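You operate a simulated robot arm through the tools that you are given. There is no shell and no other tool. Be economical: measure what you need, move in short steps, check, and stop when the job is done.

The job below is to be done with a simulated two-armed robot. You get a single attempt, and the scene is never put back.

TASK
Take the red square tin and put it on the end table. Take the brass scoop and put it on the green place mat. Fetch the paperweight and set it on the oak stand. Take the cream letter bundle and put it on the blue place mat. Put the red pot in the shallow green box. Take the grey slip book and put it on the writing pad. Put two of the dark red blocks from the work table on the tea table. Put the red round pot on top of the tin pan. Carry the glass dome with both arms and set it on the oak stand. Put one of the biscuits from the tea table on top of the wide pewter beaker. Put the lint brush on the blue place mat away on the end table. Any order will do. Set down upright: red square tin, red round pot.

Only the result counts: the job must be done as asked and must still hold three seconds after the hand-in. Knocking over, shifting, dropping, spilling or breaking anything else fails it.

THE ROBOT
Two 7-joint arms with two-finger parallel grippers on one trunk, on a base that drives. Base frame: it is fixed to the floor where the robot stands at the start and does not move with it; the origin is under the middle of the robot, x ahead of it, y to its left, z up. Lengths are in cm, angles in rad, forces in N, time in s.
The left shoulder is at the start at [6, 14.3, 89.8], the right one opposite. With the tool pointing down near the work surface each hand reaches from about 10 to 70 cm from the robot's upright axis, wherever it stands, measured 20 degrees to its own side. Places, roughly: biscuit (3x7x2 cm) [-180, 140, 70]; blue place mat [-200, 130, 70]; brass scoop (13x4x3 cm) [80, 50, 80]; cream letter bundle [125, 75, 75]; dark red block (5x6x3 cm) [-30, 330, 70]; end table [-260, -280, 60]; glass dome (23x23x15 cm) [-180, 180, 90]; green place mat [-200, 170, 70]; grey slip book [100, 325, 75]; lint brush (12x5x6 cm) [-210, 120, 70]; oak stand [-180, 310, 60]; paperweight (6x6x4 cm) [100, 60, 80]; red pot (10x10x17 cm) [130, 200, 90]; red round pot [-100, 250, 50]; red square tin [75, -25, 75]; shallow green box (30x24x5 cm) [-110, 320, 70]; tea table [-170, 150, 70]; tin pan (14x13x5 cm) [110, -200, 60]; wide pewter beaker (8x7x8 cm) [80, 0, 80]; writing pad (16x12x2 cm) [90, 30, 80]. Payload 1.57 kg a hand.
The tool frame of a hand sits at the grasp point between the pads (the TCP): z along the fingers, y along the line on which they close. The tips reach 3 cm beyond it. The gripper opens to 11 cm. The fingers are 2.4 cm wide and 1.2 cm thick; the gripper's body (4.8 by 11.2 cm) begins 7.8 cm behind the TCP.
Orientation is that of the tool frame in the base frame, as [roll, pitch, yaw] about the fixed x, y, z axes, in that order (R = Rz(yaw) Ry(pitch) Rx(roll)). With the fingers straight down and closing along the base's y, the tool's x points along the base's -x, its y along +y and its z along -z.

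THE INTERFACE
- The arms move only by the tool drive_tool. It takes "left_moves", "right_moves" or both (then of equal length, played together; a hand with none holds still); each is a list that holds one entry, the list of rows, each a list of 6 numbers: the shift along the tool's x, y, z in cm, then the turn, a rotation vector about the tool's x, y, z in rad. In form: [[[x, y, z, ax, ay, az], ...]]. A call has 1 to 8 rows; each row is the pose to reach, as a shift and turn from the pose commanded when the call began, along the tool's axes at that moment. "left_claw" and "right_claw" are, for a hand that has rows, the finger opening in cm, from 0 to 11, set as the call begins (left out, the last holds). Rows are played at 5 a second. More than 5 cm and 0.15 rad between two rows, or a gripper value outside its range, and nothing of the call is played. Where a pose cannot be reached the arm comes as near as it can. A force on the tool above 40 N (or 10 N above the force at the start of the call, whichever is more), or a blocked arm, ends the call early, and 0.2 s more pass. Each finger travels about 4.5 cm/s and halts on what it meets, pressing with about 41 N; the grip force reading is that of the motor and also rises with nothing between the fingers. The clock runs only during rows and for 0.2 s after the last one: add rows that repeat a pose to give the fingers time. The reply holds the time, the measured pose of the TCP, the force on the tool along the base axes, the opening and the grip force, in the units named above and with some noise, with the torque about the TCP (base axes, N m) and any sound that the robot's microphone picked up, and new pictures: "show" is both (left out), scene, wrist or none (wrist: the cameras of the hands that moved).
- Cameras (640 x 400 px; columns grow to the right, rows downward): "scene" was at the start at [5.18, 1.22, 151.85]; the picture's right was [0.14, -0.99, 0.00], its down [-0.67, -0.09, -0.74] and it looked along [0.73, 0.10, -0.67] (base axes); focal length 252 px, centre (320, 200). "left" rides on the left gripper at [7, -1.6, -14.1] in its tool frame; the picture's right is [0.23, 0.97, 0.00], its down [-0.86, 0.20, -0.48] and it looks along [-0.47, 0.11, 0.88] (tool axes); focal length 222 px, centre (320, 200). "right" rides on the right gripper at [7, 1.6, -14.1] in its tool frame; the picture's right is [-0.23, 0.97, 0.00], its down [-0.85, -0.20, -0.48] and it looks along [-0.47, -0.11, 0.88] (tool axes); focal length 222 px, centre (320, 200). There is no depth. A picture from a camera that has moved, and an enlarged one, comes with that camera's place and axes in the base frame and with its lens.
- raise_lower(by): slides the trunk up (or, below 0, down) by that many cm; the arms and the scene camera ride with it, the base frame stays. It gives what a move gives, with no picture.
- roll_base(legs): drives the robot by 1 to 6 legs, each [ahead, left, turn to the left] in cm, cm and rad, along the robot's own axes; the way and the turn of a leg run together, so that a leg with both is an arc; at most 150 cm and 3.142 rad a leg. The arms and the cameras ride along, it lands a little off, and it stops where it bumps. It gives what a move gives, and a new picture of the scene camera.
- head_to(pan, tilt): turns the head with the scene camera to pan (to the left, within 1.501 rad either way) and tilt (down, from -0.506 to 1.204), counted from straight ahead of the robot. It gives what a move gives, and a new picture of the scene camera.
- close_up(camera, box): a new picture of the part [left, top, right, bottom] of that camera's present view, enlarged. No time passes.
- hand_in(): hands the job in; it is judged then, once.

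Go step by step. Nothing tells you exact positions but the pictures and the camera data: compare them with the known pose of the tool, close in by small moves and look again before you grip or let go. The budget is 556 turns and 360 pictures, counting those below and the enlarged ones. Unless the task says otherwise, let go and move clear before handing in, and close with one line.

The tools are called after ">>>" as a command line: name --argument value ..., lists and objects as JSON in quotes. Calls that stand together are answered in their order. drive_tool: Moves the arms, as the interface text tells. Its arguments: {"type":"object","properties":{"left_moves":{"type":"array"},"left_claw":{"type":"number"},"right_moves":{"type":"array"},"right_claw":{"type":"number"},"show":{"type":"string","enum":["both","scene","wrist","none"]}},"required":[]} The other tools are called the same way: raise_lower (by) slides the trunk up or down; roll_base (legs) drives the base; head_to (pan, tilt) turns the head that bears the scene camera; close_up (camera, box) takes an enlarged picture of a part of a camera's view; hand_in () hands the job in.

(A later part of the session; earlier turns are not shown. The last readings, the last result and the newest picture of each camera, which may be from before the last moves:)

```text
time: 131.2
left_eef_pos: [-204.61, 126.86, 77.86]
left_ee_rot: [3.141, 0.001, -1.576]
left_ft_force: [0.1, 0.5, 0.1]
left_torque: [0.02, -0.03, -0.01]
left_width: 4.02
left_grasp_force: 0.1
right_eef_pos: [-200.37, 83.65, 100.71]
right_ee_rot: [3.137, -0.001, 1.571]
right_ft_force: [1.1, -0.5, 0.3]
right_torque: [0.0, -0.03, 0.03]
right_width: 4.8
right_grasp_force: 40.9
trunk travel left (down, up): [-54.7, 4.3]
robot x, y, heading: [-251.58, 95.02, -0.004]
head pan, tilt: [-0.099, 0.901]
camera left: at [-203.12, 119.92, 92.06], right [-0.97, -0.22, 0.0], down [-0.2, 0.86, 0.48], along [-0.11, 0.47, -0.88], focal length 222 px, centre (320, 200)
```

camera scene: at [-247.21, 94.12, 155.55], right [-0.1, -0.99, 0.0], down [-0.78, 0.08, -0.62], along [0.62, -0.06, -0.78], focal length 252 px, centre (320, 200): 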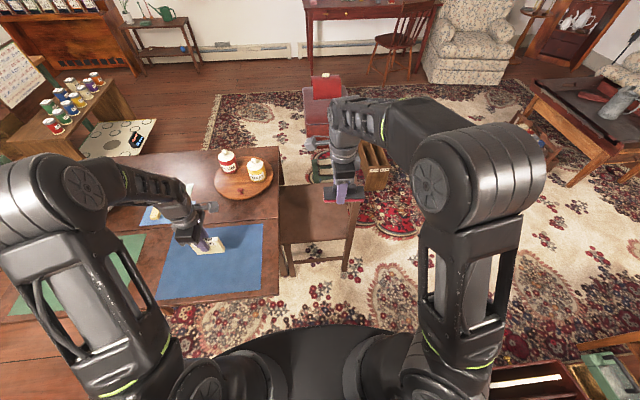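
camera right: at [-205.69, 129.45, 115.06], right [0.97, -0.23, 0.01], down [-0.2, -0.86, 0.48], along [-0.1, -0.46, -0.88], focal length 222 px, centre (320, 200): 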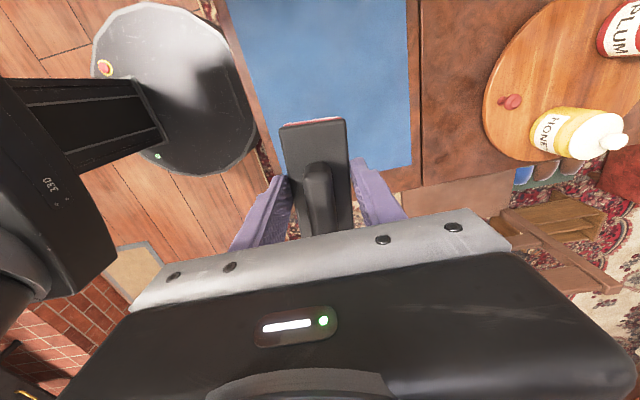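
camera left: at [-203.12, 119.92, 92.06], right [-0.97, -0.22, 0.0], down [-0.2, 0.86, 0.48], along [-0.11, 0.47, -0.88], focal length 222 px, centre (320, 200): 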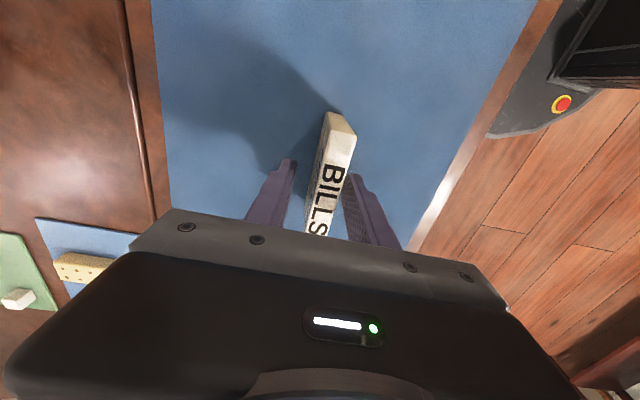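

The letter bundle stands on the blue mat. I lift the left hand, turn it back and move along to the biscuits.

>>> drive_tool --left_moves '[[[0, 0, -3, 0, 0, 0], [0, 0, -7, 0, 0, 0], [0, 0, -12, 0, 0, 0], [0, 0, -17, 0, 0, 0], [0, 0, -22, 0, 0, 0]]]' --show "none"

>>> drive_tool --left_moves '[[[0, 0, 0, 0, 0, 0.145], [0, 0, 0, 0, 0, 0.29], [0, 0, 0, 0, 0, 0.435], [0, 0, 0, 0, 0, 0.58], [0, 0, 0, 0, 0, 0.725], [0, 0, 0, 0, 0, 0.87], [0, 0, 0, 0, 0, 1.015], [0, 0, 0, 0, 0, 1.16]]]' --show "none"

>>> drive_tool --left_moves '[[[0, 0, 0, 0, 0, 0.14], [0, 0, 0, 0, 0, 0.28], [0, 0, 0, 0, 0, 0.41], [0, 0, 0, 0, 0, 0.41]]]' --show "none"

>>> roll_base --legs '[[0, 22, 0]]'

>>> close_up --camera "scene" --box '[60, 130, 320, 310]'

```text
time: 132.4
left_eef_pos: [-204.96, 126.83, 99.58]
left_ee_rot: [3.141, 0.0, -1.575]
left_ft_force: [0.5, -0.4, 0.2]
left_torque: [0.0, -0.01, 0.02]
left_width: 3.99
left_grasp_force: 0.1
right_eef_pos: [-200.35, 83.44, 100.69]
right_ee_rot: [3.135, 0.0, 1.569]
right_ft_force: [0.9, -0.1, -0.9]
right_torque: [0.0, 0.01, 0.03]
right_width: 4.74
right_grasp_force: 40.8
trunk travel left (down, up): [-54.7, 4.3]
robot x, y, heading: [-251.62, 94.81, -0.004]
head pan, tilt: [-0.099, 0.901]
```

```text
time: 134.2
left_eef_pos: [-204.64, 126.84, 99.87]
left_ee_rot: [3.14, 0.0, -2.739]
left_ft_force: [-0.5, -0.4, 0.3]
left_torque: [0.01, 0.0, 0.03]
left_width: 4.01
left_grasp_force: 0.1
right_eef_pos: [-200.33, 83.5, 100.74]
right_ee_rot: [3.136, -0.001, 1.569]
right_ft_force: [-0.8, -0.2, -0.7]
right_torque: [-0.02, 0.02, -0.03]
right_width: 4.75
right_grasp_force: 40.9
trunk travel left (down, up): [-54.7, 4.3]
robot x, y, heading: [-251.52, 94.75, -0.006]
head pan, tilt: [-0.099, 0.901]
```

```text
time: 135.2
left_eef_pos: [-204.75, 126.91, 99.93]
left_ee_rot: [3.14, 0.0, 3.136]
left_ft_force: [0.0, -0.2, 0.4]
left_torque: [0.02, -0.03, 0.02]
left_width: 4.0
left_grasp_force: 0.0
right_eef_pos: [-200.34, 83.47, 100.68]
right_ee_rot: [3.136, -0.002, 1.57]
right_ft_force: [-0.1, -0.5, -0.4]
right_torque: [0.02, -0.02, -0.01]
right_width: 4.75
right_grasp_force: 40.9
trunk travel left (down, up): [-54.7, 4.3]
robot x, y, heading: [-251.55, 94.8, -0.01]
head pan, tilt: [-0.099, 0.901]
```

```text
time: 136.9
left_eef_pos: [-204.69, 149.24, 99.79]
left_ee_rot: [-3.14, 0.0, 3.139]
left_ft_force: [-0.7, 1.0, -0.5]
left_torque: [-0.03, 0.0, 0.0]
left_width: 4.0
left_grasp_force: 0.1
right_eef_pos: [-200.11, 105.78, 100.66]
right_ee_rot: [3.137, 0.0, 1.568]
right_ft_force: [0.7, 0.0, -1.3]
right_torque: [-0.03, -0.01, 0.03]
right_width: 4.77
right_grasp_force: 41.0
trunk travel left (down, up): [-54.7, 4.3]
robot x, y, heading: [-251.58, 116.97, -0.005]
head pan, tilt: [-0.099, 0.901]
camera scene: at [-247.09, 116.36, 155.55], right [-0.1, -0.99, 0.0], down [-0.78, 0.08, -0.62], along [0.62, -0.06, -0.78], focal length 252 px, centre (320, 200)
```

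scene: 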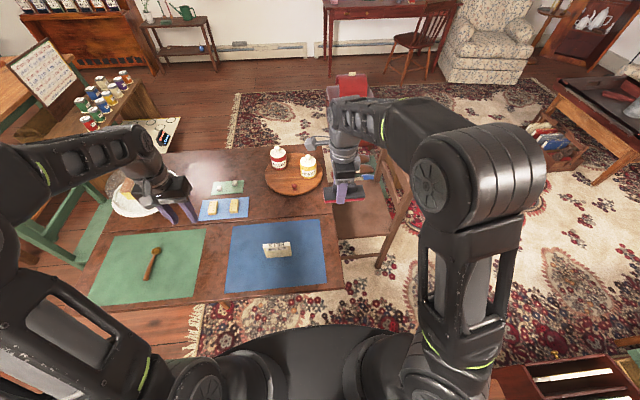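

```text
2.22 times, centred on (190, 220) of scene
camera zoom: at [-247.09, 116.36, 155.55], right [-0.1, -0.99, 0.0], down [-0.78, 0.08, -0.62], along [0.62, -0.06, -0.78], focal length 559 px, centre (609, 156)
```

zoom: 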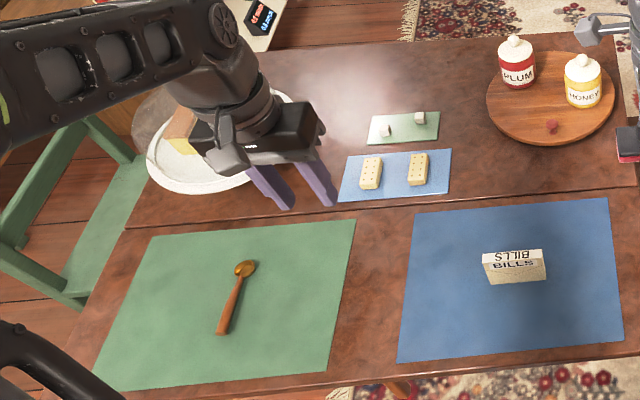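

Biscuits lie at about (−181.6, 145.3) and (−181.8, 153.5). I reach for the right-hand one with the left hand.

>>> drive_tool --left_moves '[[[-4, -1, 1, 0, 0, 0], [-8, -2, 3, 0, 0, 0], [-12, -3, 5, 0, 0, 0], [-16, -4, 7, 0, 0, 0], [-20, -4, 9, 0, 0, 0], [-23, -4, 11, 0, 0, 0], [-23, -4, 15, 0, 0, 0], [-23, -4, 16, 0, 0, 0]]]' --left_claw 6 --show "wrist"

```text
time: 138.7
left_eef_pos: [-181.51, 144.69, 83.97]
left_ee_rot: [3.141, 0.0, 3.137]
left_ft_force: [0.4, -0.3, -0.1]
left_torque: [0.02, -0.04, -0.01]
left_width: 6.01
left_grasp_force: 0.0
right_eef_pos: [-200.11, 105.69, 100.71]
right_ee_rot: [3.137, -0.001, 1.569]
right_ft_force: [0.1, 0.1, -0.4]
right_torque: [0.01, 0.02, -0.04]
right_width: 4.73
right_grasp_force: 41.2
trunk travel left (down, up): [-54.7, 4.3]
robot x, y, heading: [-251.62, 117.01, -0.004]
head pan, tilt: [-0.099, 0.901]
camera left: at [-188.49, 143.11, 98.27], right [-0.22, 0.97, 0.0], down [0.86, 0.2, 0.48], along [0.47, 0.11, -0.88], focal length 222 px, centre (320, 200)
```

left: 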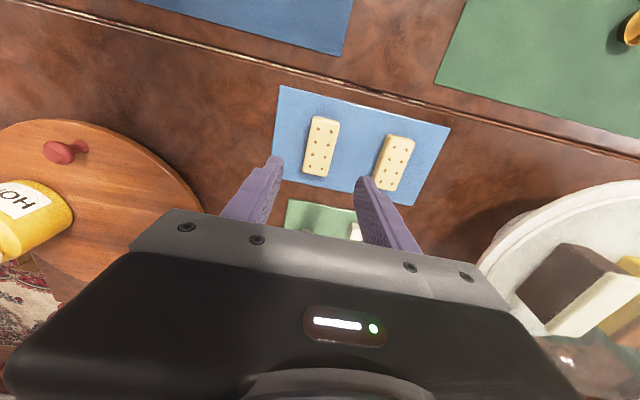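

Centred on the biscuit. Descend and grip gently across its width.

>>> drive_tool --left_moves '[[[0, 0, 4, 0, 0, 0], [0, 0, 7, 0, 0, 0], [0, 0, 8, 0, 0, 0], [0, 0, 8.2, 0, 0, 0]]]' --show "wrist"

```text
time: 139.7
left_eef_pos: [-182.07, 145.19, 75.68]
left_ee_rot: [3.141, 0.001, 3.138]
left_ft_force: [-0.3, -0.2, -0.2]
left_torque: [0.0, -0.02, 0.03]
left_width: 5.99
left_grasp_force: 0.1
left hand out of reach, approached as far as the arm can: row 3, 4
right_eef_pos: [-200.23, 105.48, 100.73]
right_ee_rot: [3.136, -0.002, 1.569]
right_ft_force: [0.4, -0.7, -0.5]
right_torque: [0.02, 0.01, 0.02]
right_width: 4.71
right_grasp_force: 40.9
trunk travel left (down, up): [-54.7, 4.3]
robot x, y, heading: [-251.81, 116.92, -0.007]
head pan, tilt: [-0.099, 0.901]
camera left: at [-189.04, 143.59, 89.95], right [-0.22, 0.97, 0.0], down [0.86, 0.2, 0.48], along [0.47, 0.11, -0.88], focal length 222 px, centre (320, 200)
```

left: 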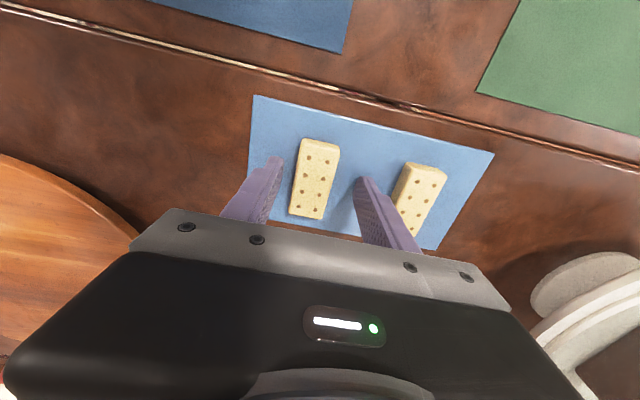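

Close on the biscuit and lift.

>>> drive_tool --left_moves '[[[0, 0, 0, 0, 0, 0], [0, 0, 0, 0, 0, 0], [0, 0, 0, 0, 0, 0], [0, 0, 0, 0, 0, 0]]]' --left_claw 2 --show "none"

>>> drive_tool --left_moves '[[[0, 0, -2, 0, 0, 0], [1, 0, -6, 0, 0, 0], [3, 0, -10, 0, 0, 0], [6, 0, -14, 0, 0, 0], [9, 0, -18, 0, 0, 0], [12, 0, -22, 0, 0, 0], [15, 0, -25, 0, 0, 0], [18, 0, -28, 0, 0, 0]]]' --show "wrist"

```text
time: 140.7
left_eef_pos: [-182.13, 145.19, 75.74]
left_ee_rot: [-3.141, -0.001, 3.14]
left_ft_force: [0.7, 0.0, 1.0]
left_torque: [0.02, 0.0, -0.02]
left_width: 2.84
left_grasp_force: 33.2
right_eef_pos: [-200.07, 105.67, 100.67]
right_ee_rot: [3.137, -0.001, 1.571]
right_ft_force: [-0.3, 0.0, 0.0]
right_torque: [0.02, -0.03, -0.01]
right_width: 4.76
right_grasp_force: 40.6
trunk travel left (down, up): [-54.7, 4.3]
robot x, y, heading: [-251.44, 117.16, -0.001]
head pan, tilt: [-0.099, 0.901]
```

```text
time: 142.5
left_eef_pos: [-199.82, 145.67, 103.93]
left_ee_rot: [-3.141, 0.001, 3.137]
left_ft_force: [-0.9, -0.3, -0.2]
left_torque: [-0.01, -0.07, 0.03]
left_width: 2.83
left_grasp_force: 38.8
left hand out of reach, approached as far as the arm can: row 2
right_eef_pos: [-200.18, 105.64, 100.72]
right_ee_rot: [3.134, -0.002, 1.568]
right_ft_force: [-0.7, 0.0, -0.4]
right_torque: [0.03, 0.02, 0.01]
right_width: 4.73
right_grasp_force: 41.0
trunk travel left (down, up): [-54.7, 4.3]
robot x, y, heading: [-251.68, 116.81, -0.004]
head pan, tilt: [-0.099, 0.901]
camera left: at [-206.77, 144.02, 118.16], right [-0.22, 0.97, 0.0], down [0.86, 0.2, 0.48], along [0.47, 0.11, -0.88], focal length 222 px, centre (320, 200)
```

left: 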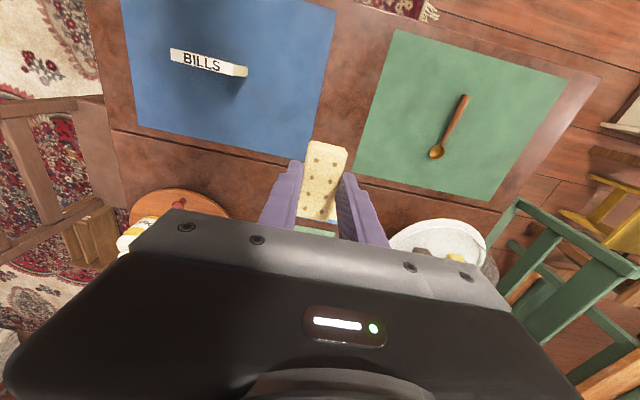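

Biscuit held. I now return by the southern way, first to the gap and checking my pose there.

>>> roll_base --legs '[[12.6, -30, 0], [12, -18, 0]]'

```text
time: 145.9
left_eef_pos: [-175.24, 96.69, 103.85]
left_ee_rot: [3.14, 0.0, 3.129]
left_ft_force: [0.2, -0.3, -0.6]
left_torque: [0.03, 0.04, 0.01]
left_width: 2.83
left_grasp_force: 38.4
right_eef_pos: [-176.26, 56.75, 100.52]
right_ee_rot: [3.137, -0.004, 1.561]
right_ft_force: [0.0, 0.0, -0.5]
right_torque: [0.04, 0.02, 0.0]
right_width: 4.74
right_grasp_force: 41.4
trunk travel left (down, up): [-54.7, 4.3]
robot x, y, heading: [-227.73, 68.82, -0.016]
head pan, tilt: [-0.099, 0.901]
camera scene: at [-223.0, 67.65, 155.55], right [-0.11, -0.99, 0.0], down [-0.78, 0.09, -0.62], along [0.62, -0.07, -0.78], focal length 252 px, centre (320, 200)
```

scene: 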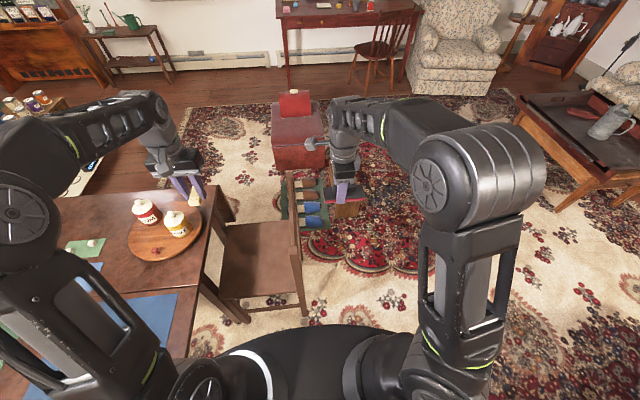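

Chair leg is at (−184, 72), as expected. Continue through the gap and on toward the desk.

>>> roll_base --legs '[[0, 0, 0.016], [13, -20, 0], [37, -39, 0], [77, -30, 0], [106, 36, 0]]'

>>> head_to --pan 0 --tilt 0.85

```text
time: 159.9
left_eef_pos: [54.05, 47.26, 103.92]
left_ee_rot: [3.141, 0.003, -3.138]
left_ft_force: [-0.1, 0.8, 0.3]
left_torque: [0.01, 0.0, -0.01]
left_width: 2.85
left_grasp_force: 38.6
right_eef_pos: [53.74, 7.28, 100.69]
right_ee_rot: [3.137, -0.002, 1.573]
right_ft_force: [-0.1, 0.1, -1.5]
right_torque: [-0.02, -0.02, -0.01]
right_width: 4.74
right_grasp_force: 40.9
trunk travel left (down, up): [-54.7, 4.3]
robot x, y, heading: [2.4, 17.89, 0.008]
head pan, tilt: [-0.099, 0.901]
camera scene: at [6.84, 17.59, 155.55], right [-0.1, -1.0, 0.0], down [-0.78, 0.08, -0.62], along [0.62, -0.06, -0.78], focal length 252 px, centre (320, 200)
```

scene: 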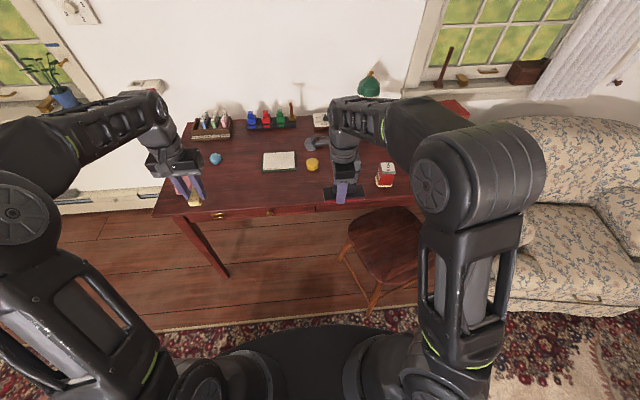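

```text
time: 160.6
left_eef_pos: [54.02, 47.27, 103.76]
left_ee_rot: [3.141, 0.0, -3.137]
left_ft_force: [0.1, -0.8, -0.4]
left_torque: [0.01, 0.01, -0.01]
left_width: 2.84
left_grasp_force: 38.5
right_eef_pos: [53.78, 7.32, 100.81]
right_ee_rot: [3.136, -0.002, 1.575]
right_ft_force: [0.3, 0.3, -0.7]
right_torque: [0.0, 0.0, 0.01]
right_width: 4.7
right_grasp_force: 41.2
trunk travel left (down, up): [-54.7, 4.3]
robot x, y, heading: [2.63, 18.51, 0.005]
head pan, tilt: [0.0, 0.85]
camera scene: at [7.09, 18.32, 155.94], right [0.0, -1.0, 0.0], down [-0.75, 0.0, -0.66], along [0.66, 0.0, -0.75], focal length 252 px, centre (320, 200)
```

scene: 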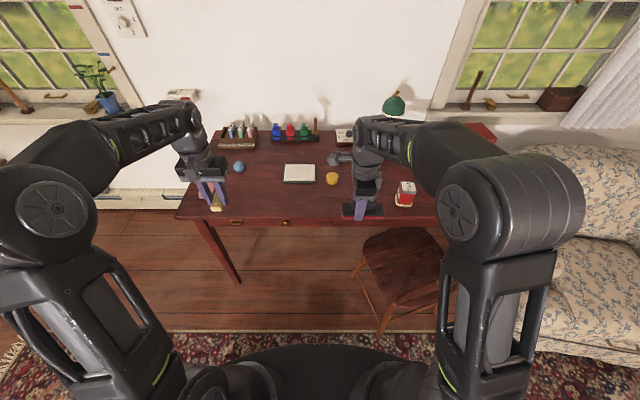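

I shift the right hand (with the brush) out to the right, then drive up to the desk front, left of the chair.

>>> drive_tool --right_moves '[[[-4, -2, 0, 0, 0, 0], [-8, -4, 0, 0, 0, 0], [-12, -6, 0, 0, 0, 0], [-16, -8, 0, 0, 0, 0], [-20, -10, 0, 0, 0, 0], [-24, -12, 0, 0, 0, 0]]]' --show "none"

>>> roll_base --legs '[[0, 15, 0], [25, -5, 0]]'

>>> close_up --camera "scene" --box '[200, 110, 460, 270]'

```text
time: 162.0
left_eef_pos: [54.02, 47.31, 103.94]
left_ee_rot: [-3.14, -0.001, -3.138]
left_ft_force: [0.8, 0.4, 0.3]
left_torque: [0.01, 0.03, 0.01]
left_width: 2.84
left_grasp_force: 38.6
right_eef_pos: [42.13, -17.17, 100.61]
right_ee_rot: [3.135, -0.003, 1.574]
right_ft_force: [0.0, -0.4, -1.4]
right_torque: [0.05, -0.01, 0.0]
right_width: 4.74
right_grasp_force: 41.3
trunk travel left (down, up): [-54.7, 4.3]
robot x, y, heading: [2.1, 18.22, -0.001]
head pan, tilt: [0.0, 0.85]
```

```text
time: 163.2
left_eef_pos: [54.01, 57.59, 103.72]
left_ee_rot: [-3.137, 0.0, -3.14]
left_ft_force: [0.4, 0.2, -0.5]
left_torque: [-0.02, -0.04, -0.01]
left_width: 2.86
left_grasp_force: 38.2
right_eef_pos: [42.05, -6.56, 100.66]
right_ee_rot: [3.137, -0.001, 1.572]
right_ft_force: [0.2, 0.4, -0.2]
right_torque: [-0.04, 0.01, -0.02]
right_width: 4.74
right_grasp_force: 41.3
trunk travel left (down, up): [-54.7, 4.3]
robot x, y, heading: [2.34, 28.5, 0.003]
head pan, tilt: [0.0, 0.85]
stopped in leg 1: the robot was blocked; the commanded pose is now the measured one
camera scene: at [7.09, 28.85, 155.94], right [0.0, -1.0, 0.0], down [-0.75, 0.0, -0.66], along [0.66, 0.0, -0.75], focal length 252 px, centre (320, 200)
```

scene: 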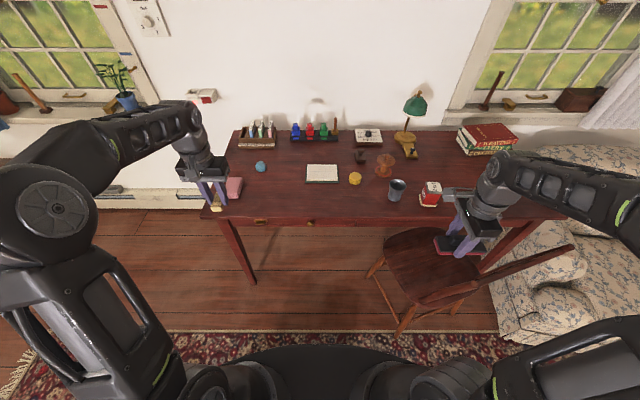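

```text
2.46 times, centred on (330, 190) of scene
camera zoom: at [7.09, 28.85, 155.94], right [0.0, -1.0, 0.0], down [-0.75, 0.0, -0.66], along [0.66, 0.0, -0.75], focal length 619 px, centre (295, 225)
```

zoom: 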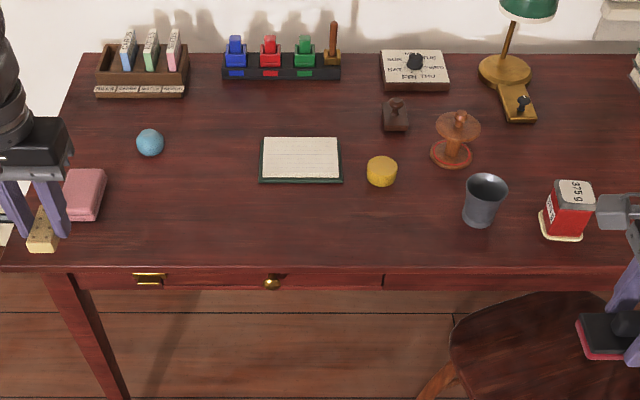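

I brushed the ottoman; it appears unmoved, and I steer away from it. I go forward to the desk and look at the beaker, which sits near (79, −3).

>>> roll_base --legs '[[26, -5, 0]]'

>>> close_up --camera "scene" --box '[330, 110, 510, 240]'

```text
time: 165.1
left_eef_pos: [80.73, 52.7, 103.87]
left_ee_rot: [-3.141, 0.001, -3.136]
left_ft_force: [0.1, 0.4, -0.5]
left_torque: [0.0, 0.0, -0.01]
left_width: 2.84
left_grasp_force: 39.2
right_eef_pos: [69.05, -11.66, 100.62]
right_ee_rot: [3.136, -0.001, 1.576]
right_ft_force: [0.4, -0.1, -0.4]
right_torque: [0.02, 0.02, 0.02]
right_width: 4.74
right_grasp_force: 40.8
trunk travel left (down, up): [-54.7, 4.3]
robot x, y, heading: [29.17, 23.82, 0.006]
head pan, tilt: [0.0, 0.85]
camera scene: at [33.88, 23.54, 155.93], right [0.01, -1.0, 0.0], down [-0.75, 0.0, -0.66], along [0.66, 0.0, -0.75], focal length 252 px, centre (320, 200)
```

scene: 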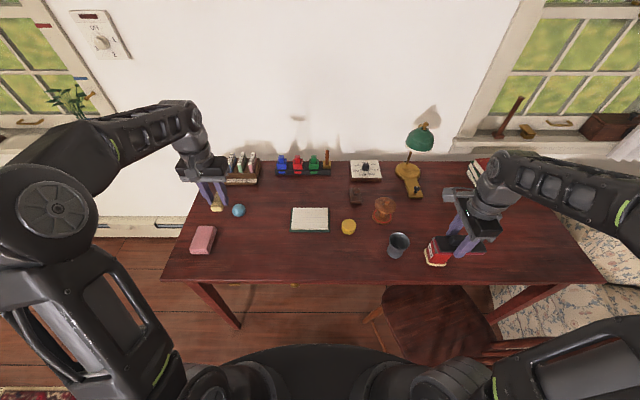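

```text
3.08 times, centred on (420, 175) of scene
camera zoom: at [33.88, 23.54, 155.93], right [0.01, -1.0, 0.0], down [-0.75, 0.0, -0.66], along [0.66, 0.0, -0.75], focal length 774 px, centre (12, 277)
```

zoom: 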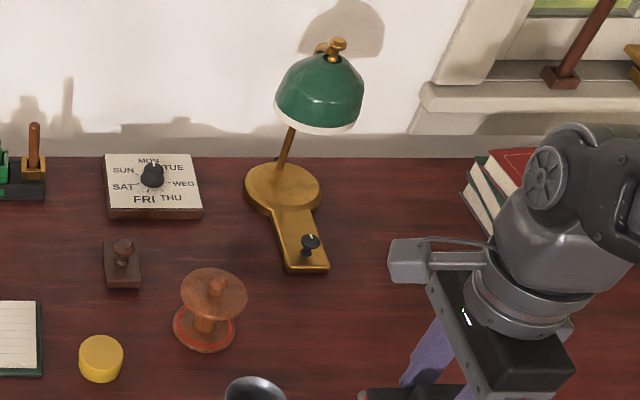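

The right hand is too near the beaker; move it further aside and look at the beaker closely.

>>> drive_tool --right_moves '[[[-4, -1, 0, 0, 0, 0], [-8, -2, 0, 0, 0, 0], [-12, -3, 0, 0, 0, 0], [-16, -4, 0, 0, 0, 0], [-20, -5, 0, 0, 0, 0], [-23, -6, 0, 0, 0, 0]]]' --left_moves '[[[0, -5, 0, 0, 0, 0], [0, -10, 0, 0, 0, 0], [0, -15, 0, 0, 0, 0], [0, -20, 0, 0, 0, 0], [0, -25, 0, 0, 0, 0], [0, -30, 0, 0, 0, 0]]]' --show "none"

>>> close_up --camera "scene" --box '[360, 200, 480, 290]'

>>> close_up --camera "left" --box '[0, 0, 640, 400]'

```text
time: 166.5
left_eef_pos: [80.68, 22.13, 103.93]
left_ee_rot: [-3.141, 0.0, -3.136]
left_ft_force: [-0.3, -0.1, 0.6]
left_torque: [0.06, -0.01, -0.01]
left_width: 2.83
left_grasp_force: 38.8
right_eef_pos: [63.44, -34.95, 100.62]
right_ee_rot: [3.136, -0.002, 1.576]
right_ft_force: [-0.5, 0.1, -0.7]
right_torque: [0.01, 0.02, 0.0]
right_width: 4.72
right_grasp_force: 40.9
trunk travel left (down, up): [-54.7, 4.3]
robot x, y, heading: [29.25, 23.74, 0.001]
head pan, tilt: [0.0, 0.85]
```

```text
4.44 times, centred on (420, 245) of scene
camera zoom: at [33.78, 23.37, 155.94], right [0.01, -1.0, 0.0], down [-0.75, 0.0, -0.66], along [0.66, 0.0, -0.75], focal length 1118 px, centre (-124, 0)
```

zoom: 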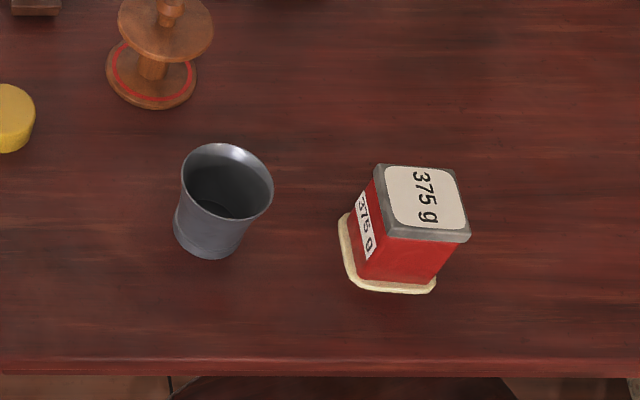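

```text
1.00 times, centred on (320, 200) of left
camera zoom: at [73.6, 20.42, 118.24], right [-0.23, 0.97, 0.0], down [0.85, 0.2, 0.48], along [0.47, 0.11, -0.88], focal length 222 px, centre (320, 200)
```

zoom: 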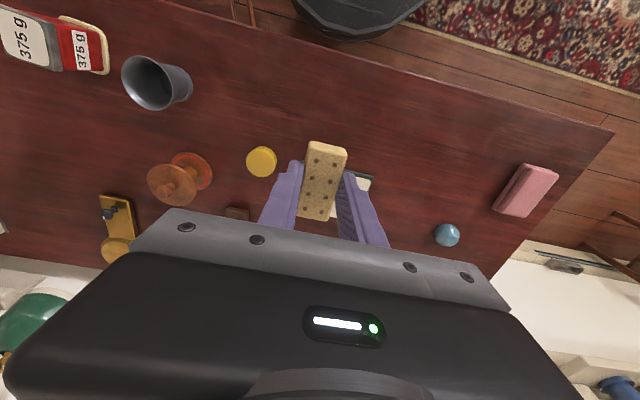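

The beaker's rim is about 7 cm wide, so the biscuit will only just bridge it; I need the centre precisely. I bring the left hand nearer and measure.

>>> drive_tool --left_moves '[[[1, -5, 2, 0, 0, 0], [2, -10, 4, 0, 0, 0], [3, -14, 6, 0, 0, 0], [3, -15, 8, 0, 0, 0], [3, -15, 8, 0, 0, 0], [3, -15, 8, 0, 0, 0]]]' --show "none"

>>> close_up --camera "left" --box '[160, 40, 400, 240]'

```text
refused: row 1 steps farther than a row can; nothing moved
```

```text
2.00 times, centred on (280, 140) of left
camera zoom: at [73.6, 20.42, 118.24], right [-0.23, 0.97, 0.0], down [0.85, 0.2, 0.48], along [0.47, 0.11, -0.88], focal length 444 px, centre (400, 320)
```

zoom: 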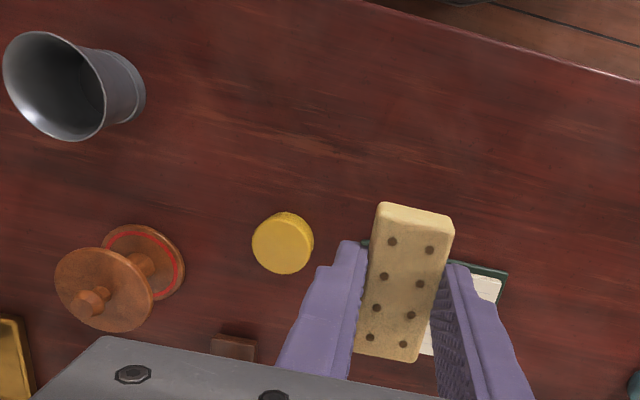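

Rim centre works out to about (79.8, −3.1). I enlarge the biscuit to measure it exactly.

>>> close_up --camera "left" --box '[280, 125, 370, 235]'

```text
3.64 times, centred on (325, 180) of left
camera zoom: at [73.6, 20.42, 118.24], right [-0.23, 0.97, 0.0], down [0.85, 0.2, 0.48], along [0.47, 0.11, -0.88], focal length 808 px, centre (302, 273)
```

zoom: 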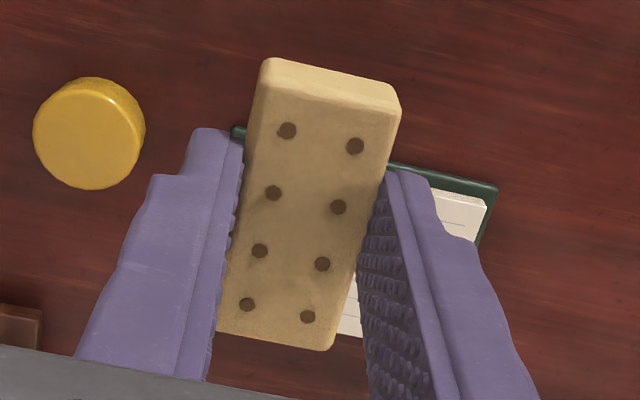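

The biscuit is about 6 cm long, so centring matters a lot. I bring the left camera nearer to the beaker to measure the rim.

>>> drive_tool --left_moves '[[[0, -4, 2, 0, 0, 0], [1, -8, 4, 0, 0, 0], [2, -12, 6, 0, 0, 0], [2, -15, 8, 0, 0, 0], [2, -15, 8, 0, 0, 0], [2, -15, 8, 0, 0, 0]]]' --show "none"

>>> close_up --camera "left" --box '[180, 60, 360, 220]'

```text
time: 167.9
left_eef_pos: [78.9, 7.56, 95.6]
left_ee_rot: [-3.141, 0.0, -3.137]
left_ft_force: [1.4, -0.9, 0.1]
left_torque: [-0.01, 0.03, 0.02]
left_width: 2.84
left_grasp_force: 38.6
right_eef_pos: [63.32, -34.66, 100.8]
right_ee_rot: [3.136, -0.002, 1.575]
right_ft_force: [0.8, -0.8, 0.1]
right_torque: [-0.02, 0.01, -0.03]
right_width: 4.73
right_grasp_force: 41.2
trunk travel left (down, up): [-54.7, 4.3]
robot x, y, heading: [29.06, 23.23, 0.005]
head pan, tilt: [0.0, 0.85]
```

```text
2.50 times, centred on (270, 140) of left
camera zoom: at [72.06, 5.92, 109.78], right [-0.23, 0.97, 0.0], down [0.85, 0.2, 0.48], along [0.47, 0.11, -0.88], focal length 555 px, centre (445, 350)
```

zoom: 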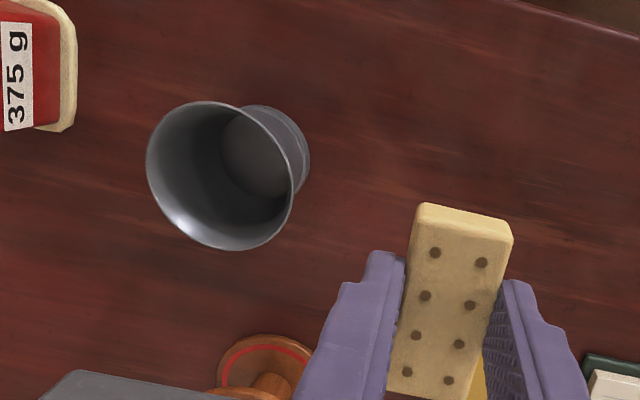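

Rim centre ≈ (79.9, −3.0), outer diameter ≈ 6.9. I move the biscuit over it, staying about 2 cm above the rim.

>>> drive_tool --left_moves '[[[0, -4, 0, 0, 0, 0], [-0.3, -8, 0, 0, 0, 0], [-0.63, -10.6, 0, 0, 0, 0], [-0.63, -10.6, 4, 0, 0, 0], [-0.63, -10.6, 7, 0, 0, 0], [-0.63, -10.6, 7, 0, 0, 0]]]' --show "none"

>>> close_up --camera "left" --box '[230, 100, 410, 240]'

>>> close_up --camera "scene" --box '[350, 200, 460, 280]'

```text
time: 169.3
left_eef_pos: [79.25, -2.75, 89.15]
left_ee_rot: [-3.14, -0.001, -3.136]
left_ft_force: [0.6, 0.2, 0.0]
left_torque: [-0.01, -0.02, -0.03]
left_width: 2.82
left_grasp_force: 38.2
left hand out of reach, approached as far as the arm can: row 3, 4
right_eef_pos: [63.23, -34.75, 100.81]
right_ee_rot: [3.135, -0.003, 1.575]
right_ft_force: [-0.2, 0.2, -0.7]
right_torque: [0.0, 0.0, 0.03]
right_width: 4.73
right_grasp_force: 40.5
trunk travel left (down, up): [-54.7, 4.3]
robot x, y, heading: [29.11, 23.2, 0.006]
head pan, tilt: [0.0, 0.85]
```

```text
2.86 times, centred on (320, 170) of left
camera zoom: at [72.34, -4.49, 103.4], right [-0.23, 0.97, 0.0], down [0.85, 0.2, 0.48], along [0.47, 0.11, -0.88], focal length 635 px, centre (320, 286)
```

zoom: 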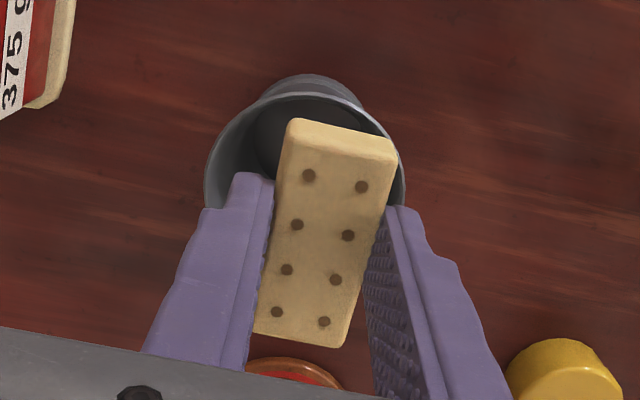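

```text
5.00 times, centred on (405, 240) of scene
camera zoom: at [33.71, 23.58, 155.94], right [0.01, -1.0, 0.0], down [-0.75, 0.0, -0.66], along [0.66, 0.0, -0.75], focal length 1257 px, centre (-105, 0)
```

zoom: 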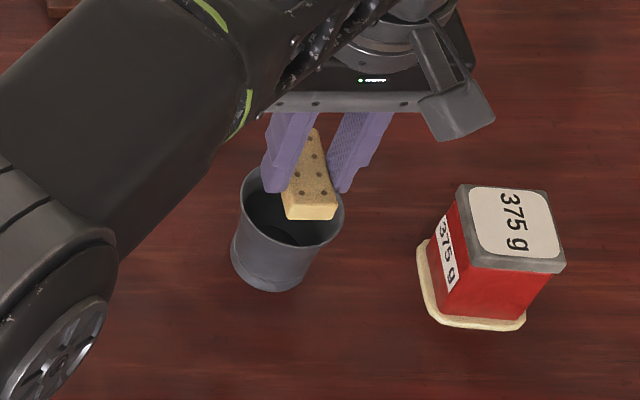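

Nearly centred; nudge 0.3 cm and lower slowly onto the rim.

>>> drive_tool --left_moves '[[[-0.1, -0.3, 0, 0, 0, 0], [-0.1, -0.3, 0.8, 0, 0, 0], [-0.1, -0.3, 1.4, 0, 0, 0], [-0.1, -0.3, 1.8, 0, 0, 0], [-0.1, -0.3, 1.8, 0, 0, 0]]]' --show "none"

>>> close_up --camera "left" --box '[230, 100, 410, 240]'

>>> close_up --camera "scene" --box '[350, 200, 460, 280]'

```text
time: 170.5
left_eef_pos: [79.5, -3.31, 87.25]
left_ee_rot: [3.141, 0.0, -3.137]
left_ft_force: [-0.8, -0.6, -0.1]
left_torque: [0.01, -0.01, 0.0]
left_width: 2.84
left_grasp_force: 38.2
right_eef_pos: [63.33, -34.73, 100.77]
right_ee_rot: [3.138, -0.002, 1.576]
right_ft_force: [-0.3, 0.2, -1.3]
right_torque: [0.0, -0.01, -0.01]
right_width: 4.72
right_grasp_force: 41.1
trunk travel left (down, up): [-54.7, 4.3]
robot x, y, heading: [28.99, 23.26, 0.004]
head pan, tilt: [0.0, 0.85]
```

```text
2.86 times, centred on (320, 170) of left
camera zoom: at [72.56, -4.89, 101.47], right [-0.23, 0.97, 0.0], down [0.85, 0.2, 0.48], along [0.47, 0.11, -0.88], focal length 635 px, centre (320, 286)
```

zoom: 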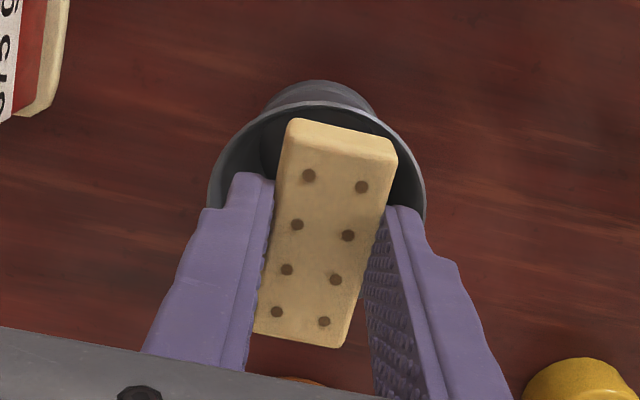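

```text
5.00 times, centred on (405, 240) of scene
camera zoom: at [33.75, 23.54, 155.94], right [0.01, -1.0, 0.0], down [-0.75, 0.0, -0.66], along [0.66, 0.0, -0.75], focal length 1257 px, centre (-105, 0)
```

zoom: 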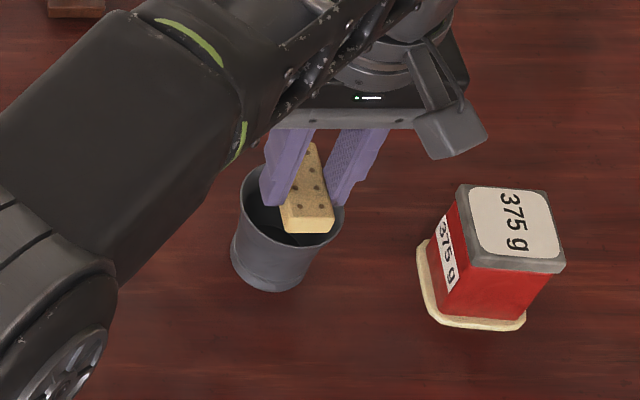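

The biscuit's ends line up evenly with the rim. Lower on to contact.

>>> drive_tool --left_moves '[[[0, 0, 0.4, 0, 0, 0], [0, 0, 0.7, 0, 0, 0], [0, 0, 0.9, 0, 0, 0], [0, 0, 0.9, 0, 0, 0]]]' --show "none"

>>> close_up --camera "left" --box '[230, 100, 410, 240]'

```text
time: 171.5
left_eef_pos: [79.6, -3.29, 86.22]
left_ee_rot: [3.141, 0.001, -3.137]
left_ft_force: [-0.9, -0.6, -0.1]
left_torque: [0.01, 0.02, 0.04]
left_width: 2.84
left_grasp_force: 38.2
right_eef_pos: [63.29, -34.58, 100.81]
right_ee_rot: [3.136, -0.003, 1.576]
right_ft_force: [-1.6, 0.7, -0.7]
right_torque: [0.05, 0.02, 0.0]
right_width: 4.73
right_grasp_force: 41.3
trunk travel left (down, up): [-54.7, 4.3]
robot x, y, heading: [28.81, 23.38, 0.008]
head pan, tilt: [0.0, 0.85]
```

```text
2.86 times, centred on (320, 170) of left
camera zoom: at [72.6, -4.99, 100.45], right [-0.23, 0.97, 0.0], down [0.85, 0.2, 0.48], along [0.47, 0.11, -0.88], focal length 635 px, centre (320, 286)
```

zoom: 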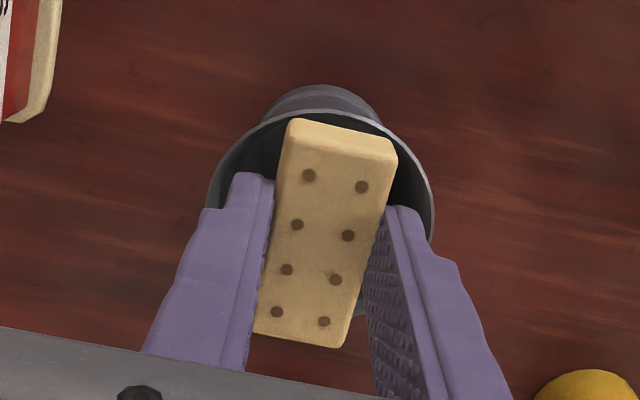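

No contact yet; down a little further.

>>> drive_tool --left_moves '[[[0, 0, 0.3, 0, 0, 0], [0, 0, 0.6, 0, 0, 0], [0, 0, 0.6, 0, 0, 0]]]' --show "none"

>>> close_up --camera "left" --box '[230, 100, 410, 240]'

```text
time: 172.3
left_eef_pos: [79.65, -3.4, 85.83]
left_ee_rot: [-3.137, 0.002, -3.136]
left_ft_force: [-0.6, 0.6, 8.8]
left_torque: [-0.04, -0.07, 0.01]
left_width: 2.83
left_grasp_force: 38.4
right_eef_pos: [63.16, -34.7, 100.83]
right_ee_rot: [3.135, 0.0, 1.577]
right_ft_force: [0.6, 0.4, -1.3]
right_torque: [0.0, 0.01, 0.02]
right_width: 4.72
right_grasp_force: 41.0
trunk travel left (down, up): [-54.7, 4.3]
robot x, y, heading: [29.08, 23.58, 0.003]
head pan, tilt: [0.0, 0.85]
```

```text
2.86 times, centred on (320, 170) of left
camera zoom: at [72.63, -5.01, 100.03], right [-0.23, 0.97, 0.0], down [0.85, 0.21, 0.48], along [0.47, 0.11, -0.88], focal length 635 px, centre (320, 286)
```

zoom: 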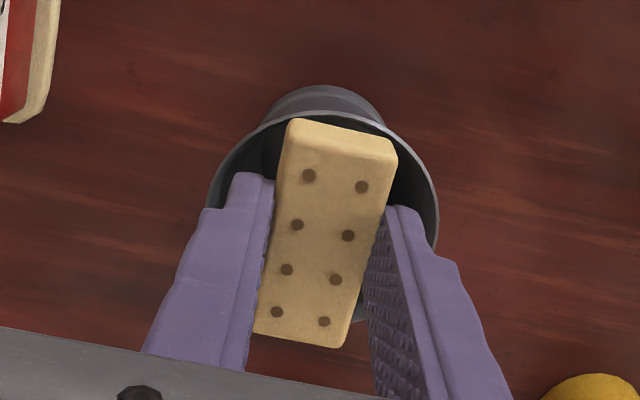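

Contact with balanced force: it bridges the rim. Ease off and open the fingers.

>>> drive_tool --left_moves '[[[0, 0, -0.3, 0, 0, 0], [0, 0, -0.3, 0, 0, 0]]]' --show "none"

>>> drive_tool --left_moves '[[[0, 0, 0, 0, 0, 0], [0, 0, 0, 0, 0, 0], [0, 0, 0, 0, 0, 0]]]' --left_claw 4 --show "none"

>>> close_up --camera "left" --box '[230, 100, 410, 240]'

```text
time: 172.9
left_eef_pos: [79.6, -3.42, 85.81]
left_ee_rot: [-3.14, 0.0, -3.136]
left_ft_force: [-0.1, -0.3, 0.4]
left_torque: [0.0, 0.0, 0.0]
left_width: 2.83
left_grasp_force: 38.6
right_eef_pos: [63.39, -34.6, 100.74]
right_ee_rot: [3.135, -0.002, 1.576]
right_ft_force: [-0.4, 0.0, -1.6]
right_torque: [-0.01, 0.0, 0.0]
right_width: 4.71
right_grasp_force: 41.0
trunk travel left (down, up): [-54.7, 4.3]
robot x, y, heading: [29.02, 23.5, 0.003]
head pan, tilt: [0.0, 0.85]
```

```text
time: 173.7
left_eef_pos: [79.65, -3.38, 85.83]
left_ee_rot: [-3.139, 0.0, -3.137]
left_ft_force: [0.6, 0.1, -0.6]
left_torque: [-0.01, 0.01, 0.03]
left_width: 3.99
left_grasp_force: 0.1
right_eef_pos: [63.36, -34.71, 100.7]
right_ee_rot: [3.135, 0.0, 1.576]
right_ft_force: [0.1, -0.2, -0.2]
right_torque: [0.02, 0.0, 0.02]
right_width: 4.75
right_grasp_force: 41.0
trunk travel left (down, up): [-54.7, 4.3]
robot x, y, heading: [29.1, 23.38, 0.006]
head pan, tilt: [0.0, 0.85]
```

```text
2.86 times, centred on (320, 170) of left
camera zoom: at [72.63, -5.03, 100.16], right [-0.23, 0.97, 0.0], down [0.85, 0.2, 0.48], along [0.47, 0.11, -0.88], focal length 635 px, centre (320, 286)
```

zoom: 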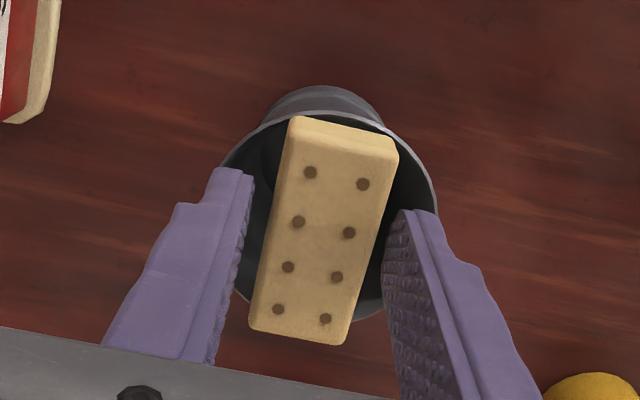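

The biscuit rests across the rim. I lift the left hand straight up and check.

>>> drive_tool --left_moves '[[[0, 0, -2, 0, 0, 0], [0, 0, -6, 0, 0, 0], [0, 0, -11, 0, 0, 0], [0, 4, -15, 0, 0, 0], [0, 8.5, -17, 0, 0, 0], [0, 13, -17, 0, 0, 0]]]' --show "none"

>>> close_up --camera "scene" --box '[340, 190, 500, 290]'

```text
refused: row 4 steps farther than a row can; nothing moved
```

```text
4.00 times, centred on (420, 240) of scene
camera zoom: at [33.75, 23.54, 155.94], right [0.01, -1.0, 0.0], down [-0.75, 0.0, -0.66], along [0.66, 0.0, -0.75], focal length 1006 px, centre (-80, 40)
```

zoom: 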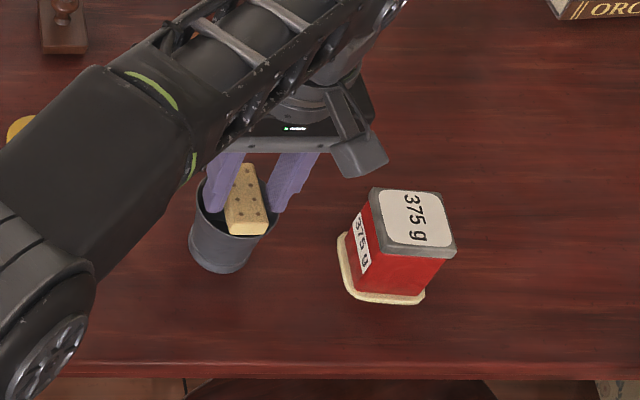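

Biscuit in place. I raise the left hand with shorter steps, then turn the base right so the left arm can reach the tin.

>>> drive_tool --left_moves '[[[0, 0, -2, 0, 0, 0], [0, 0, -6, 0, 0, 0], [0, 0, -10.5, 0, 0, 0], [0, 0, -15, 0, 0, 0], [0, 4, -17, 0, 0, 0], [0, 8.5, -17, 0, 0, 0]]]' --show "none"

>>> roll_base --legs '[[0, 0, -0.8]]'

>>> head_to --pan 0.3 --tilt 0.9

```text
time: 175.1
left_eef_pos: [77.48, -0.49, 99.41]
left_ee_rot: [-3.13, 0.012, -3.139]
left_ft_force: [0.8, 0.4, 1.1]
left_torque: [0.0, 0.0, 0.02]
left_width: 4.0
left_grasp_force: 0.1
left hand out of reach, approached as far as the arm can: row 2, 3, 4, 5, 6
right_eef_pos: [63.39, -34.72, 100.77]
right_ee_rot: [3.136, -0.004, 1.578]
right_ft_force: [0.4, -0.2, -1.7]
right_torque: [-0.01, 0.0, -0.01]
right_width: 4.72
right_grasp_force: 40.9
trunk travel left (down, up): [-54.7, 4.3]
robot x, y, heading: [29.24, 23.3, 0.003]
head pan, tilt: [0.0, 0.85]
```

```text
time: 177.6
left_eef_pos: [45.31, -28.18, 99.51]
left_ee_rot: [-3.131, 0.01, 2.34]
left_ft_force: [-0.7, 0.0, -0.3]
left_torque: [0.02, 0.0, 0.05]
left_width: 4.0
left_grasp_force: 0.1
right_eef_pos: [10.93, -41.46, 100.82]
right_ee_rot: [3.137, -0.001, 0.77]
right_ft_force: [0.3, 1.1, -1.6]
right_torque: [0.03, 0.02, 0.03]
right_width: 4.73
right_grasp_force: 41.1
trunk travel left (down, up): [-54.7, 4.3]
robot x, y, heading: [29.08, 23.61, -0.8]
head pan, tilt: [0.0, 0.85]
camera scene: at [32.24, 20.05, 155.94], right [-0.72, -0.7, 0.0], down [-0.52, 0.54, -0.66], along [0.46, -0.47, -0.75], focal length 252 px, centre (320, 200)
```

scene: 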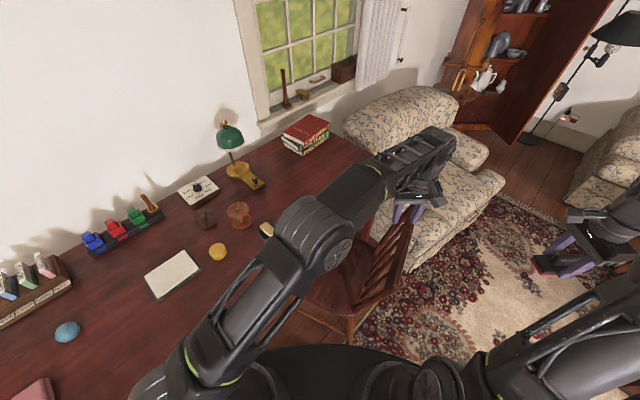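

```text
time: 178.4
left_eef_pos: [45.3, -28.05, 99.42]
left_ee_rot: [-3.131, 0.011, 2.339]
left_ft_force: [-0.1, 0.0, -0.5]
left_torque: [0.02, 0.01, 0.01]
left_width: 4.0
left_grasp_force: 0.0
right_eef_pos: [10.74, -41.5, 100.87]
right_ee_rot: [3.137, -0.002, 0.77]
right_ft_force: [-0.4, 0.1, -0.8]
right_torque: [-0.01, -0.02, 0.0]
right_width: 4.74
right_grasp_force: 41.2
trunk travel left (down, up): [-54.7, 4.3]
robot x, y, heading: [28.93, 23.49, -0.798]
head pan, tilt: [0.3, 0.901]
camera scene: at [33.44, 22.04, 155.55], right [-0.48, -0.88, 0.0], down [-0.69, 0.38, -0.62], along [0.55, -0.3, -0.78], focal length 252 px, centre (320, 200)
```

scene: 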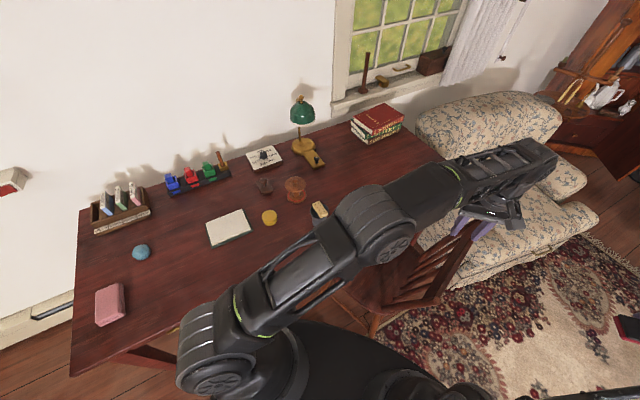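

I bring the left hand over the tin, turning it in line with the tin's sides.

>>> drive_tool --left_moves '[[[-1.8, 3.8, 0, 0, 0, -0.1], [-3.6, 7.6, 0, 0, 0, -0.2], [-5.4, 11.4, 0, 0, 0, -0.3], [-7.2, 15.2, 0, 0, 0, -0.4], [-9, 19, 0, 0, 0, -0.5], [-10.8, 22.8, 0, 0, 0, -0.6], [-12.5, 26.6, 0, 0, 0, -0.7], [-14.2, 30.4, 0, 0, 0, -0.7]]]' --left_claw 10 --show "both"

```text
time: 180.2
left_eef_pos: [77.1, -17.23, 99.19]
left_ee_rot: [-3.126, 0.0, 3.04]
left_ft_force: [-0.5, -0.1, 1.3]
left_torque: [0.03, -0.03, -0.01]
left_width: 10.04
left_grasp_force: 0.1
right_eef_pos: [10.85, -41.64, 100.84]
right_ee_rot: [3.136, -0.001, 0.772]
right_ft_force: [0.0, 0.0, -0.9]
right_torque: [-0.01, 0.02, -0.02]
right_width: 4.7
right_grasp_force: 41.2
trunk travel left (down, up): [-54.7, 4.3]
robot x, y, heading: [29.13, 23.79, -0.806]
head pan, tilt: [0.3, 0.901]
camera scene: at [33.54, 22.07, 155.55], right [-0.48, -0.88, 0.0], down [-0.69, 0.38, -0.62], along [0.54, -0.3, -0.78], focal length 252 px, centre (320, 200)
camera left: at [70.02, -17.92, 113.42], right [-0.13, 0.99, -0.01], down [0.87, 0.12, 0.48], along [0.47, 0.05, -0.88], focal length 222 px, centre (320, 200)
```

scene: 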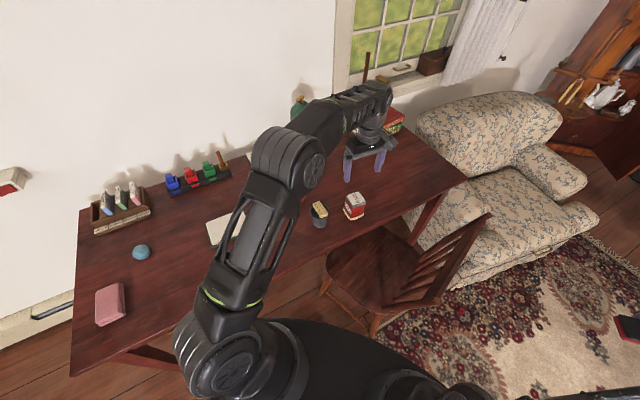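
left: 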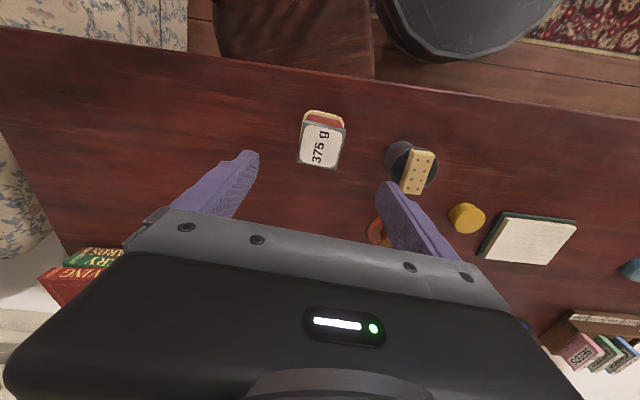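

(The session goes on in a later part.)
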